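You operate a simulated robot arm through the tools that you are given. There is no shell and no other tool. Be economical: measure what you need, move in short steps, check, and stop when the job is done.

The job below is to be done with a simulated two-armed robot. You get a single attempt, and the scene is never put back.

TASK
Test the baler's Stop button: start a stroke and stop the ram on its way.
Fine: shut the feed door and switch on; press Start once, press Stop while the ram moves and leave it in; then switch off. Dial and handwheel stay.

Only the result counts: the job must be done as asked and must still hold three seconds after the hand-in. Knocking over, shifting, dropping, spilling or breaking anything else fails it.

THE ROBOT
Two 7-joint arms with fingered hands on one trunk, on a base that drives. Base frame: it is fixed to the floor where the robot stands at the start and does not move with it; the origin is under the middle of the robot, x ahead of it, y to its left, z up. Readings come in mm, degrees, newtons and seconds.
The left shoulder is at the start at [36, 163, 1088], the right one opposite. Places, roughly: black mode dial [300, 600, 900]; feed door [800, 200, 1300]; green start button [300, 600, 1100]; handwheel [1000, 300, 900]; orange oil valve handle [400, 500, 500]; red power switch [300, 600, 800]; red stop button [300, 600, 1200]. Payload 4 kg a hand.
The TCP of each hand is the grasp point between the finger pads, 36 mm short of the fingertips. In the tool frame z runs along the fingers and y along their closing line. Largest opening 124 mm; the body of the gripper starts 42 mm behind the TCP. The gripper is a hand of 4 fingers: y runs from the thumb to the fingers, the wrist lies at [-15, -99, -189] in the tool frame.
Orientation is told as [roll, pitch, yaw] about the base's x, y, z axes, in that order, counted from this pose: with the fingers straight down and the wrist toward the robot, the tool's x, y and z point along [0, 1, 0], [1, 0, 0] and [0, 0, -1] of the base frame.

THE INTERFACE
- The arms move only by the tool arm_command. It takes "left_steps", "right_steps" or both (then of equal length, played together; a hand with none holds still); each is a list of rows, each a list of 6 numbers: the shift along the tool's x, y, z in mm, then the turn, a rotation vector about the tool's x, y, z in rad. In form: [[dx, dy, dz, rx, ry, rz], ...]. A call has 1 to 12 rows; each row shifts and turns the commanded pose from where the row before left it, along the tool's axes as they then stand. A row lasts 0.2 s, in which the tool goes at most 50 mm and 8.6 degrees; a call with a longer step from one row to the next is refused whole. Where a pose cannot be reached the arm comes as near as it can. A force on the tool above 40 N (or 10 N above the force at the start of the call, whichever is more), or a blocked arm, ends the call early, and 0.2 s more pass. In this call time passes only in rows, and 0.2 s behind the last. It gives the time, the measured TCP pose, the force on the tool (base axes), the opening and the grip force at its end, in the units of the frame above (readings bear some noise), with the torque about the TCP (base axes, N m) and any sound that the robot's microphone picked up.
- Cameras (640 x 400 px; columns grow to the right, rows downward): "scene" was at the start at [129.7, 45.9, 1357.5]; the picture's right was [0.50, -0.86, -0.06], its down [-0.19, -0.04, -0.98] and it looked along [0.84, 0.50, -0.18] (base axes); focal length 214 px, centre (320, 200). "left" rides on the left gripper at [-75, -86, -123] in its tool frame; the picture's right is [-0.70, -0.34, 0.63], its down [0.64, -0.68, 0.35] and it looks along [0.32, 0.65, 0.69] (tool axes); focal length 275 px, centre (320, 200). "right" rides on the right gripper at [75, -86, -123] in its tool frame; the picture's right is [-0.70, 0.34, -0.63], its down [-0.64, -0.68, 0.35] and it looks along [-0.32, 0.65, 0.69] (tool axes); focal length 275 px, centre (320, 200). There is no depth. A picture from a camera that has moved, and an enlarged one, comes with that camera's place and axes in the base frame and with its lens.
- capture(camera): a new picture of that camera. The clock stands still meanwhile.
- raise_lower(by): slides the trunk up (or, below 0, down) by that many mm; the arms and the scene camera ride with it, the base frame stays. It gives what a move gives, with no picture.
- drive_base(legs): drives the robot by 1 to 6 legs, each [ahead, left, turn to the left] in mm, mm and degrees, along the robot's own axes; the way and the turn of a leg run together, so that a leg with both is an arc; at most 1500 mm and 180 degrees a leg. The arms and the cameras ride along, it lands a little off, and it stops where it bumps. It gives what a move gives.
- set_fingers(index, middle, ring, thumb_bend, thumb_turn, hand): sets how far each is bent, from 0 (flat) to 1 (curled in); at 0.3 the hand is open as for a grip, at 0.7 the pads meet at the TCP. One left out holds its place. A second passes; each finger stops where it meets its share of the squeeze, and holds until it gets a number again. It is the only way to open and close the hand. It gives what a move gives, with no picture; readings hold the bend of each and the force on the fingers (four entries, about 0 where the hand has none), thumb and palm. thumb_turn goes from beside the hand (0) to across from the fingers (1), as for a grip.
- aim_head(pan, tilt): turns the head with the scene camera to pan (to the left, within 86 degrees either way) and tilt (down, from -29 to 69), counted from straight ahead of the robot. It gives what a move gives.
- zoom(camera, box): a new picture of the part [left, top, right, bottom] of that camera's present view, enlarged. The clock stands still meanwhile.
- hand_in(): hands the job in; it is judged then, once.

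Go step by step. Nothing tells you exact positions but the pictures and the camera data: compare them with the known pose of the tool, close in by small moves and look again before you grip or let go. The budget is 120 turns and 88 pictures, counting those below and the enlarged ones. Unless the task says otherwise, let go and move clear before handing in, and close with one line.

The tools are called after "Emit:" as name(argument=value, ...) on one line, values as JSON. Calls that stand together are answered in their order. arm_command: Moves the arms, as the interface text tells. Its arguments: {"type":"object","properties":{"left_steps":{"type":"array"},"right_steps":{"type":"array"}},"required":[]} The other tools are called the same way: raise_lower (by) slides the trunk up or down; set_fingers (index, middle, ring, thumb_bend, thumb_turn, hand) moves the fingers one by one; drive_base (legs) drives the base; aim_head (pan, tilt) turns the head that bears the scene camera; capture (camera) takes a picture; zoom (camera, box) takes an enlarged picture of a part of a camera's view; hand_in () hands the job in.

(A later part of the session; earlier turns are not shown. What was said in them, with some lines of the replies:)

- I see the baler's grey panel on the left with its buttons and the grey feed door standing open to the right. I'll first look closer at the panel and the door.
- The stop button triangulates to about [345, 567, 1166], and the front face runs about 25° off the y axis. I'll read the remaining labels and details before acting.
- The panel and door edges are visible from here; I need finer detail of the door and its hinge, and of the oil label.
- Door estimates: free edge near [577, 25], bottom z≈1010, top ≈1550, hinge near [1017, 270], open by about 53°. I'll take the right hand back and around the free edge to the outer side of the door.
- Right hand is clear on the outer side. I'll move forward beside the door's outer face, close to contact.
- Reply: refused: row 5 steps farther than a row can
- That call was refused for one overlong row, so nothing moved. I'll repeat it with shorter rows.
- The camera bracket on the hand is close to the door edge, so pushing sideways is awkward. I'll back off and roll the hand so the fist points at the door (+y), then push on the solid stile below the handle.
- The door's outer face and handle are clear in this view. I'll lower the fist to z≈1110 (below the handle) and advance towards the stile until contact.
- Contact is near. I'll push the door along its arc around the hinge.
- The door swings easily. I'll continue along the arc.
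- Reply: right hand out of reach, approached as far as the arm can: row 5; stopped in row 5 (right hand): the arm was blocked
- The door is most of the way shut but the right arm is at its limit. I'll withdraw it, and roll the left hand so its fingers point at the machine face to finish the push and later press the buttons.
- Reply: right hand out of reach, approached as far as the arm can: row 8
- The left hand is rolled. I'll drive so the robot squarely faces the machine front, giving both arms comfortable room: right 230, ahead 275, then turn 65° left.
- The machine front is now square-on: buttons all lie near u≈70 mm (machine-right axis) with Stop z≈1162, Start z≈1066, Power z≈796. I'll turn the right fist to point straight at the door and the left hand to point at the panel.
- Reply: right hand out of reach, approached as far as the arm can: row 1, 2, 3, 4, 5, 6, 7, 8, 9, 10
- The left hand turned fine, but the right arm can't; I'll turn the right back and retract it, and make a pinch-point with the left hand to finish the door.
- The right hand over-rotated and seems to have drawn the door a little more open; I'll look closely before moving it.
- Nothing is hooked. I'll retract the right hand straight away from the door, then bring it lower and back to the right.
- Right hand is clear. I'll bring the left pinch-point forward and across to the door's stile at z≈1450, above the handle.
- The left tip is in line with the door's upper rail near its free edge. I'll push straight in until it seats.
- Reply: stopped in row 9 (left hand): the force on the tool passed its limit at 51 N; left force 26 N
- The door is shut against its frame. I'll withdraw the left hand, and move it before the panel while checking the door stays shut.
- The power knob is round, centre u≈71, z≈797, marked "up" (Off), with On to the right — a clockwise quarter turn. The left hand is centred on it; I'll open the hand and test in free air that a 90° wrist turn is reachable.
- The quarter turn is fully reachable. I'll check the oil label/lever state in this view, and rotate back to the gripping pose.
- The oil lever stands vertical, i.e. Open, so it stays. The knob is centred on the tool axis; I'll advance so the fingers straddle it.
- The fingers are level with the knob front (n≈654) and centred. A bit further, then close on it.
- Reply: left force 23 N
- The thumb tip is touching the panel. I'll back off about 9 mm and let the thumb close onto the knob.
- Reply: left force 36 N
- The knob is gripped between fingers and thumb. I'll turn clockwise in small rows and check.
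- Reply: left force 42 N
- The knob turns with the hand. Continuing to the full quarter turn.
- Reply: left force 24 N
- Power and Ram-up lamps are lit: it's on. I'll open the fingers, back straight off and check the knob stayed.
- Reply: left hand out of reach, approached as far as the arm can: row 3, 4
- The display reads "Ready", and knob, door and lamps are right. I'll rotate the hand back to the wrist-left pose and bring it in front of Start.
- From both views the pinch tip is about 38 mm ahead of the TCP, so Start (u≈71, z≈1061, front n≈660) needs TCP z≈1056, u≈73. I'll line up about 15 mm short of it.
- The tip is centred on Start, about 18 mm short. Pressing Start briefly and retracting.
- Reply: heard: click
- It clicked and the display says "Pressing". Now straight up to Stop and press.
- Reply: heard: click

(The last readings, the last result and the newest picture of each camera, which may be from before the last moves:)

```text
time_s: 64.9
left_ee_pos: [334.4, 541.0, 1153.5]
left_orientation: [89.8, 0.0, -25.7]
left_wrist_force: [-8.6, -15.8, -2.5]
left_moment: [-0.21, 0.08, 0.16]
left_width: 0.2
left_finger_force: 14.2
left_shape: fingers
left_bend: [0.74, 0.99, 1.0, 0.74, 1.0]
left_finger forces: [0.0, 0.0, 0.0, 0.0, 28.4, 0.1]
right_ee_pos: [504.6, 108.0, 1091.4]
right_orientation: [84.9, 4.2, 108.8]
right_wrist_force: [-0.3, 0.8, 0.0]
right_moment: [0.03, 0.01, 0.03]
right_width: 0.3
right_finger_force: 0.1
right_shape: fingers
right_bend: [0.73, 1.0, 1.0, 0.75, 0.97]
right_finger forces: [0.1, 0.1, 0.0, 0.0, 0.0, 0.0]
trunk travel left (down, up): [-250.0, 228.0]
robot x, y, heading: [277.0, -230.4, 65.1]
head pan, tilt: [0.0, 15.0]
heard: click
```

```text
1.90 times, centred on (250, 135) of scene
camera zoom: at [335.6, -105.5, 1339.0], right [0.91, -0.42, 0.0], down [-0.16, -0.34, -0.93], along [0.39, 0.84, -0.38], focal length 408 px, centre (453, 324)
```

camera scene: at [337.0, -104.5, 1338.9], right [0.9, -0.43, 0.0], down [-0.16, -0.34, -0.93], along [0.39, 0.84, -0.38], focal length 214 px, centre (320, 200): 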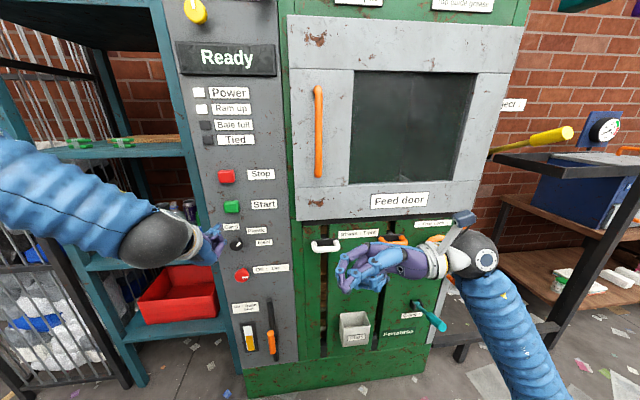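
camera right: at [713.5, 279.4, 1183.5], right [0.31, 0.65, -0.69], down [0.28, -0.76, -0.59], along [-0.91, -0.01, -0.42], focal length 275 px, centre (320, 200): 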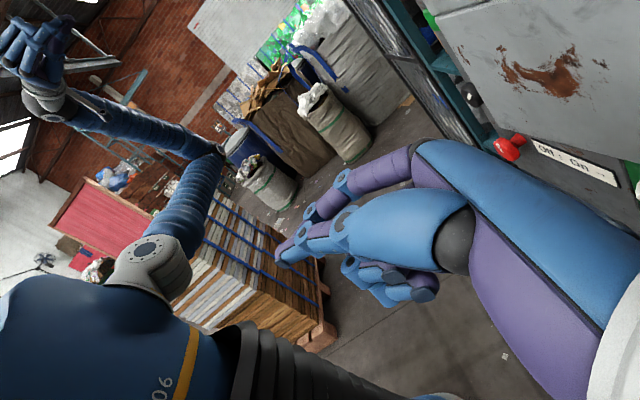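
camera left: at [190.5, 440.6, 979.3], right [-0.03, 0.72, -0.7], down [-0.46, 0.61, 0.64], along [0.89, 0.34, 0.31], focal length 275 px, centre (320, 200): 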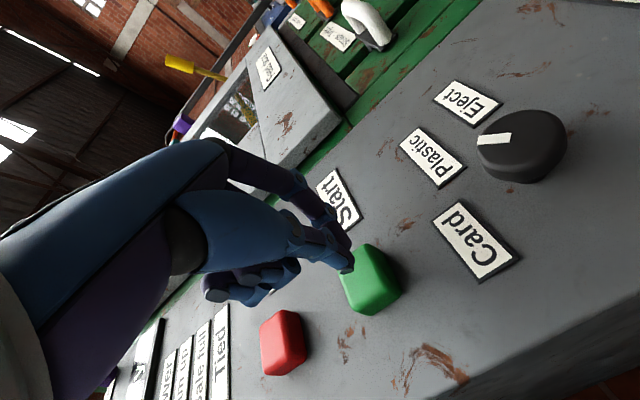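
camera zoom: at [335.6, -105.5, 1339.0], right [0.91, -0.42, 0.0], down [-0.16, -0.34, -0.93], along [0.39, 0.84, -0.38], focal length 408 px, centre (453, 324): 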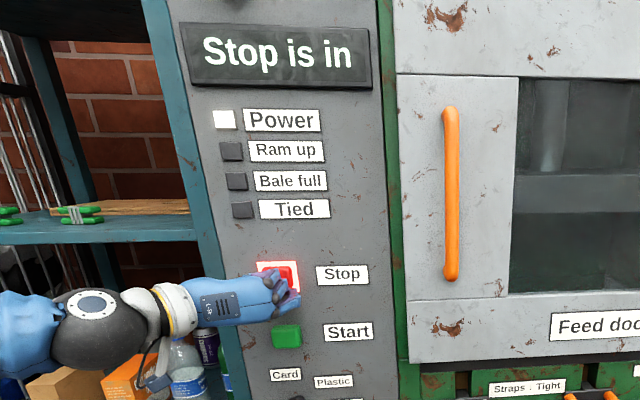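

The display says "Stop is in" and the ram stopped mid-way. I'll back off straight, check Stop stays in, and go down to the power knob.

Emit:
arm_command(left_steps=[[0, 0, -30, 0, 0, 0], [0, 0, -45, 0, 0, 0], [0, 0, -45, 0, 0, 0], [-49, 0, 0, 0, 0, 0], [-49, 0, 0, 0, 0, 0], [-49, 0, 0, 0, 0, 0], [-49, 0, 0, 0, 0, 0], [-49, 0, 0, 0, 0, 0], [-49, 0, 0, 0, 0, 0], [-49, 0, 0, 0, 0, 0], [-11, 2, 0, 0, 0, 0]])

Emit:
set_fingers(hand="left", index=0.3, middle=0.3, ring=0.3, thumb_bend=0.35)

Emit:
arm_command(left_steps=[[0, 0, 0, 0, 0, 0.143], [0, 0, 0, 0, 0, 0.143], [0, 0, 0, 0, 0, 0.143], [0, 0, 0, 0, 0, 0.143], [0, 0, 0, 0, 0, 0.143], [0, 0, 0, 0, 0, 0.143], [0, 0, 0, 0, 0, 0.143], [0, 0, 0, 0, 0, 0.143], [0, 0, 0, 0, 0, 0.143], [0, 0, 0, 0, 0, 0.143], [0, 0, 0, 0, 0, 0.14]])

Emit:
capture(camera="scene")

Emit:
capture(camera="left")

```text
time_s: 67.3
left_ee_pos: [286.1, 432.4, 798.8]
left_orientation: [89.9, -0.1, -25.6]
left_wrist_force: [0.0, 0.0, -0.2]
left_moment: [0.01, -0.02, -0.03]
left_width: 0.2
left_finger_force: 0.0
left_shape: fingers
left_bend: [0.74, 0.99, 1.0, 0.75, 1.0]
left_finger forces: [0.1, 0.0, 0.0, 0.0, 0.0, 0.0]
right_ee_pos: [504.2, 108.1, 1091.4]
right_orientation: [84.9, 4.1, 108.8]
right_wrist_force: [0.6, 0.2, -0.4]
right_moment: [-0.01, 0.01, 0.02]
right_width: 0.2
right_finger_force: 0.0
right_shape: fingers
right_bend: [0.73, 1.0, 1.0, 0.75, 0.97]
right_finger forces: [0.1, 0.0, 0.1, 0.0, 0.0, 0.0]
trunk travel left (down, up): [-250.0, 228.0]
robot x, y, heading: [277.9, -228.1, 64.8]
head pan, tilt: [0.0, 15.0]
```

```text
time_s: 68.3
left_ee_pos: [286.2, 432.4, 797.5]
left_orientation: [89.9, 0.0, -25.6]
left_wrist_force: [-0.1, -0.2, -0.7]
left_moment: [-0.02, 0.0, 0.05]
left_width: 115.3
left_finger_force: 0.1
left_shape: fingers
left_bend: [0.3, 0.3, 0.3, 0.35, 0.98]
left_finger forces: [0.0, 0.0, 0.0, 0.0, 0.0, 0.0]
right_ee_pos: [505.1, 109.0, 1090.8]
right_orientation: [84.9, 4.2, 108.7]
right_wrist_force: [-0.5, 0.0, 0.1]
right_moment: [-0.01, -0.03, -0.02]
right_width: 0.0
right_finger_force: 0.1
right_shape: fingers
right_bend: [0.73, 1.0, 1.0, 0.75, 0.97]
right_finger forces: [0.0, 0.0, 0.0, 0.1, 0.0, 0.1]
trunk travel left (down, up): [-250.0, 228.0]
robot x, y, heading: [279.9, -232.0, 64.7]
head pan, tilt: [0.0, 15.0]
```

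```text
time_s: 70.7
left_ee_pos: [285.9, 432.7, 799.2]
left_orientation: [-34.4, 89.8, -149.9]
left_wrist_force: [0.0, 0.3, -0.5]
left_moment: [0.02, 0.01, 0.01]
left_width: 115.8
left_finger_force: 0.0
left_shape: fingers
left_bend: [0.3, 0.3, 0.3, 0.35, 0.98]
left_finger forces: [0.0, 0.1, 0.0, 0.1, 0.0, 0.1]
right_ee_pos: [505.6, 108.5, 1090.9]
right_orientation: [85.0, 4.2, 108.7]
right_wrist_force: [0.5, -0.2, 0.8]
right_moment: [0.01, -0.02, 0.0]
right_width: 0.1
right_finger_force: 0.0
right_shape: fingers
right_bend: [0.73, 1.0, 1.0, 0.75, 0.97]
right_finger forces: [0.0, 0.0, 0.1, 0.0, 0.1, 0.0]
trunk travel left (down, up): [-250.0, 228.0]
robot x, y, heading: [279.1, -229.4, 64.8]
head pan, tilt: [0.0, 15.0]
```

```text
30 pictures are left
camera scene: at [337.6, -103.4, 1338.7], right [0.91, -0.43, 0.0], down [-0.16, -0.34, -0.93], along [0.39, 0.84, -0.38], focal length 214 px, centre (320, 200)
```

scene: 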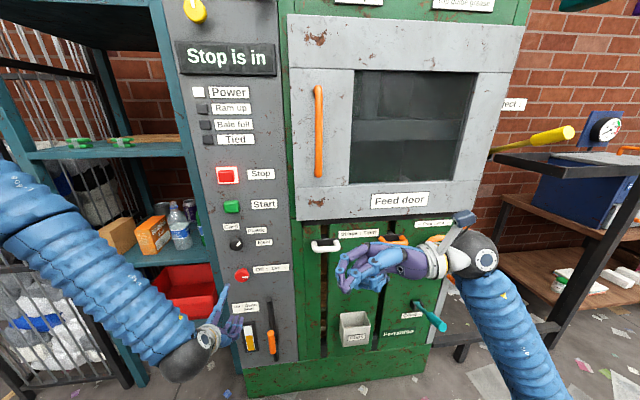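

```text
29 pictures are left
camera left: at [164.8, 353.2, 884.1], right [-0.35, 0.87, 0.34], down [0.73, 0.03, 0.68], along [0.58, 0.49, -0.65], focal length 275 px, centre (320, 200)
```

left: 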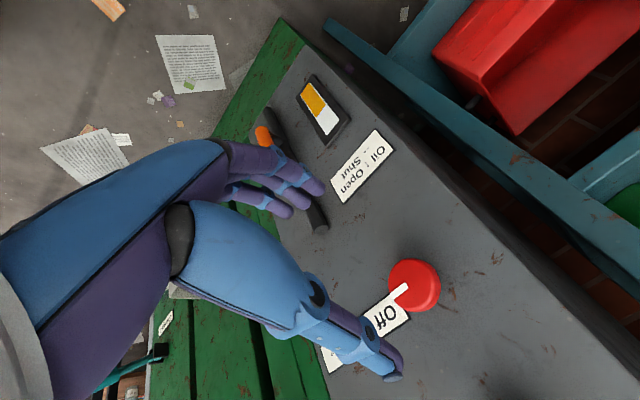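

Stop stays lit and in. The hand is aligned with the knob in the turned pose; advancing and gripping it.

Emit:
arm_command(left_steps=[[-3, 0, 45, 0, 0, 0], [0, 0, 40, 0, 0, 0], [0, 0, 20, 0, 0, 0], [0, 0, 12, 0, 0, 0]])

Emit:
set_fingers(hand="left", index=0.72, middle=0.72, ring=0.72, thumb_bend=0.7)

Emit:
capture(camera="left")

Emit:
zoom(camera="scene", box=[200, 240, 300, 310])

```text
time_s: 71.7
left_ee_pos: [332.5, 540.1, 798.8]
left_orientation: [16.2, 90.0, -99.4]
left_wrist_force: [-0.2, -0.9, 1.1]
left_moment: [0.0, 0.04, 0.0]
left_width: 115.7
left_finger_force: 0.1
left_shape: fingers
left_bend: [0.3, 0.3, 0.3, 0.35, 0.98]
left_finger forces: [0.0, 0.0, 0.0, 0.0, 0.0, 0.0]
right_ee_pos: [504.1, 109.2, 1091.2]
right_orientation: [84.9, 4.2, 108.9]
right_wrist_force: [0.5, 0.6, 0.4]
right_moment: [0.01, 0.02, -0.04]
right_width: 0.0
right_finger_force: 0.0
right_shape: fingers
right_bend: [0.73, 1.0, 1.0, 0.75, 0.97]
right_finger forces: [0.0, 0.1, 0.0, 0.0, 0.0, 0.1]
trunk travel left (down, up): [-250.0, 228.0]
robot x, y, heading: [275.0, -231.6, 64.8]
head pan, tilt: [0.0, 15.0]
```

```text
time_s: 72.7
left_ee_pos: [332.2, 540.1, 799.3]
left_orientation: [16.2, 89.9, -99.4]
left_wrist_force: [3.2, 0.7, 8.4]
left_moment: [0.43, -0.2, 0.01]
left_width: 44.5
left_finger_force: 26.8
left_shape: fingers
left_bend: [0.61, 0.62, 0.68, 0.57, 1.0]
left_finger forces: [9.8, 8.1, 5.9, 0.0, 30.2, 0.0]
right_ee_pos: [503.4, 108.6, 1090.1]
right_orientation: [84.9, 4.2, 108.6]
right_wrist_force: [0.6, -1.2, 0.7]
right_moment: [0.0, 0.01, 0.01]
right_width: 0.0
right_finger_force: 0.1
right_shape: fingers
right_bend: [0.73, 1.0, 1.0, 0.75, 0.97]
right_finger forces: [0.0, 0.1, 0.1, 0.0, 0.0, 0.1]
trunk travel left (down, up): [-250.0, 228.0]
robot x, y, heading: [273.2, -231.6, 64.7]
head pan, tilt: [0.0, 15.0]
```

```text
28 pictures are left
camera left: at [211.8, 460.0, 884.8], right [-0.35, 0.87, 0.34], down [0.73, 0.03, 0.68], along [0.58, 0.49, -0.65], focal length 275 px, centre (320, 200)
```

left: 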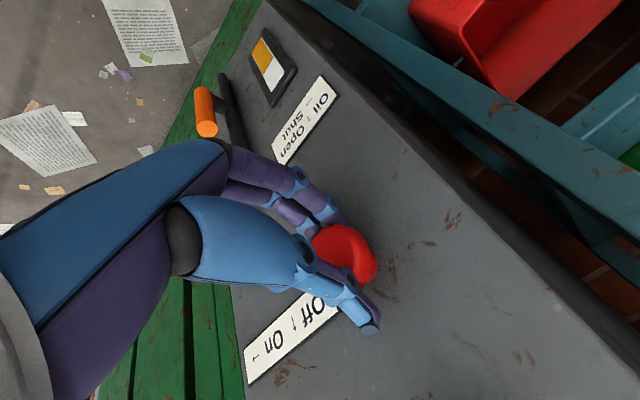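

```text
5.71 times, centred on (250, 275) of scene
camera zoom: at [337.2, -103.9, 1338.9], right [0.9, -0.43, 0.0], down [-0.16, -0.34, -0.93], along [0.39, 0.84, -0.38], focal length 1226 px, centre (720, -229)
```

zoom: 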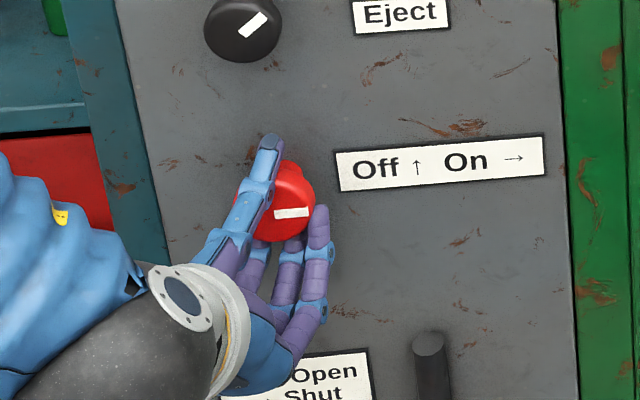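

Good grip, mark pointing right (On). Turning counter-clockwise by a quarter turn to Off, with a slight over-travel.

Emit:
arm_command(left_steps=[[0, 0, 0, 0, 0, -0.135], [0, 0, 0, 0, 0, -0.135], [0, 0, 0, 0, 0, -0.135], [0, 0, 0, 0, 0, -0.135], [0, 0, 0, 0, 0, -0.135], [0, 0, 0, 0, 0, -0.135], [0, 0, 0, 0, 0, -0.135], [0, 0, 0, 0, 0, -0.135], [0, 0, 0, 0, 0, -0.135], [0, 0, 0, 0, 0, -0.135], [0, 0, 0, 0, 0, -0.135], [0, 0, 0, 0, 0, -0.1]])

Emit:
zoom(camera="scene", box=[170, 30, 330, 310])

Emit:
zoom(camera="scene", box=[200, 240, 300, 310])

```text
time_s: 75.3
left_ee_pos: [332.2, 540.4, 798.5]
left_orientation: [89.9, -0.9, -25.6]
left_wrist_force: [-8.5, -9.4, 6.0]
left_moment: [0.34, -0.11, 1.1]
left_width: 45.5
left_finger_force: 43.7
left_shape: fingers
left_bend: [0.61, 0.62, 0.71, 0.57, 1.0]
left_finger forces: [15.4, 13.6, 12.6, 0.1, 44.7, 0.0]
right_ee_pos: [504.4, 108.8, 1091.2]
right_orientation: [84.9, 4.2, 108.8]
right_wrist_force: [-0.2, -0.1, -0.6]
right_moment: [0.02, -0.01, -0.02]
right_width: 0.0
right_finger_force: 0.1
right_shape: fingers
right_bend: [0.73, 1.0, 1.0, 0.75, 0.97]
right_finger forces: [0.0, 0.1, 0.0, 0.0, 0.0, 0.0]
trunk travel left (down, up): [-250.0, 228.0]
robot x, y, heading: [273.1, -231.8, 64.6]
head pan, tilt: [0.0, 15.0]
```

```text
1.43 times, centred on (250, 170) of scene
camera zoom: at [336.3, -104.3, 1338.9], right [0.91, -0.43, 0.0], down [-0.16, -0.34, -0.93], along [0.39, 0.84, -0.38], focal length 306 px, centre (420, 243)
```

zoom: 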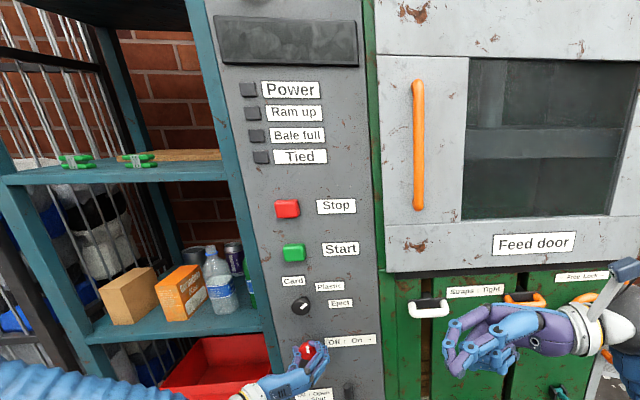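

```text
5.71 times, centred on (250, 275) of scene
camera zoom: at [336.3, -104.3, 1338.9], right [0.91, -0.43, 0.0], down [-0.16, -0.34, -0.93], along [0.39, 0.84, -0.38], focal length 1226 px, centre (720, -229)
```

zoom: 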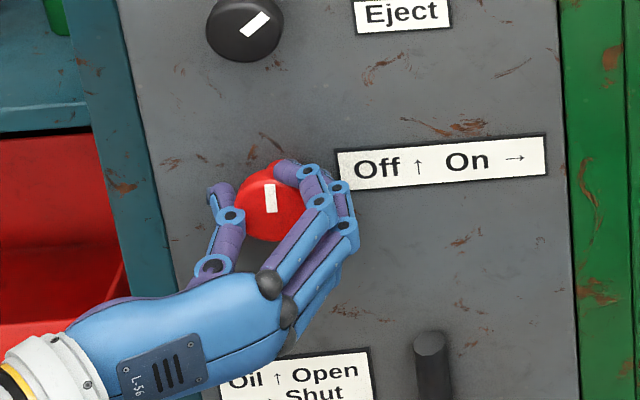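

The knob is at Off and all lamps are dark. I'll release, back well clear and do a final check.

Emit:
set_fingers(hand="left", index=0.35, middle=0.35, ring=0.35, thumb_bend=0.35)

Emit:
arm_command(left_steps=[[0, 0, -40, 0, 0, 0], [0, 0, -45, 0, 0, 0], [0, 0, -45, 0, 0, 0], [0, 0, -40, 0, 0, 0]])

Emit:
capture(camera="scene")

Emit:
zoom(camera="scene", box=[190, 150, 330, 300])

```text
time_s: 76.3
left_ee_pos: [332.0, 540.3, 798.6]
left_orientation: [89.8, -0.7, -25.5]
left_wrist_force: [-0.8, 0.7, 0.6]
left_moment: [0.01, -0.02, -0.02]
left_width: 107.7
left_finger_force: 0.1
left_shape: fingers
left_bend: [0.35, 0.35, 0.35, 0.35, 0.98]
left_finger forces: [0.0, 0.0, 0.1, 0.1, 0.0, 0.0]
right_ee_pos: [505.8, 108.6, 1091.4]
right_orientation: [85.0, 4.2, 108.7]
right_wrist_force: [0.8, 0.4, -0.4]
right_moment: [0.02, -0.02, -0.04]
right_width: 0.0
right_finger_force: 0.1
right_shape: fingers
right_bend: [0.73, 1.0, 1.0, 0.75, 0.97]
right_finger forces: [0.0, 0.1, 0.0, 0.0, 0.0, 0.0]
trunk travel left (down, up): [-250.0, 228.0]
robot x, y, heading: [276.7, -230.7, 64.9]
head pan, tilt: [0.0, 15.0]
```

```text
time_s: 77.3
left_ee_pos: [258.9, 387.0, 799.1]
left_orientation: [89.9, -0.8, -25.6]
left_wrist_force: [1.2, 0.7, 0.1]
left_moment: [0.0, -0.02, 0.0]
left_width: 108.0
left_finger_force: 0.0
left_shape: fingers
left_bend: [0.35, 0.35, 0.35, 0.35, 0.98]
left_finger forces: [0.0, 0.1, 0.1, 0.1, 0.0, 0.0]
right_ee_pos: [505.5, 108.1, 1091.0]
right_orientation: [84.9, 4.2, 108.7]
right_wrist_force: [-1.0, -0.5, -0.1]
right_moment: [0.0, 0.02, -0.01]
right_width: 0.0
right_finger_force: 0.1
right_shape: fingers
right_bend: [0.73, 1.0, 1.0, 0.75, 0.97]
right_finger forces: [0.0, 0.1, 0.0, 0.0, 0.0, 0.0]
trunk travel left (down, up): [-250.0, 228.0]
robot x, y, heading: [277.0, -225.9, 64.8]
head pan, tilt: [0.0, 15.0]
```

```text
24 pictures are left
camera scene: at [336.6, -103.8, 1338.9], right [0.9, -0.43, 0.0], down [-0.16, -0.34, -0.93], along [0.39, 0.84, -0.38], focal length 214 px, centre (320, 200)
```

scene: 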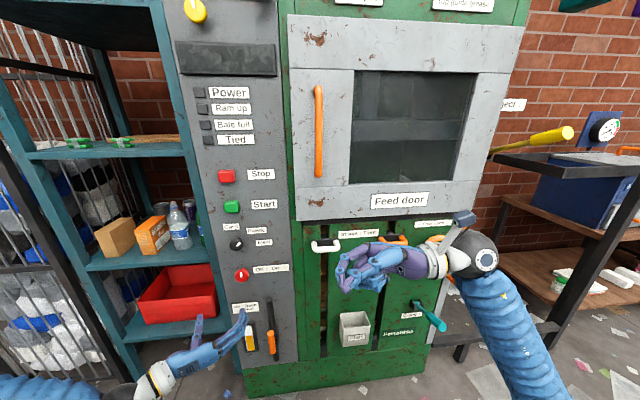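

```text
2.67 times, centred on (260, 225) of scene
camera zoom: at [336.6, -103.8, 1338.9], right [0.9, -0.43, 0.0], down [-0.16, -0.34, -0.93], along [0.39, 0.84, -0.38], focal length 572 px, centre (480, 133)
```

zoom: 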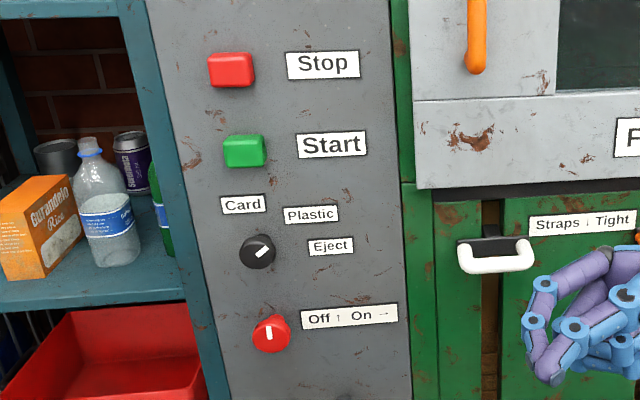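

Door shut, ram halted mid-way, Stop pressed in, power knob at Off, dial unchanged and both hands clear: handing in.

Emit:
hand_in()

```text
The job is handed in.
```

The Stop test is done and handed in: I shut the feed door, switched on, pressed Start once, and pressed Stop while the ram was moving. The display then read "Stop is in". I left Stop in and switched off. I didn't touch the dial or handwheel.
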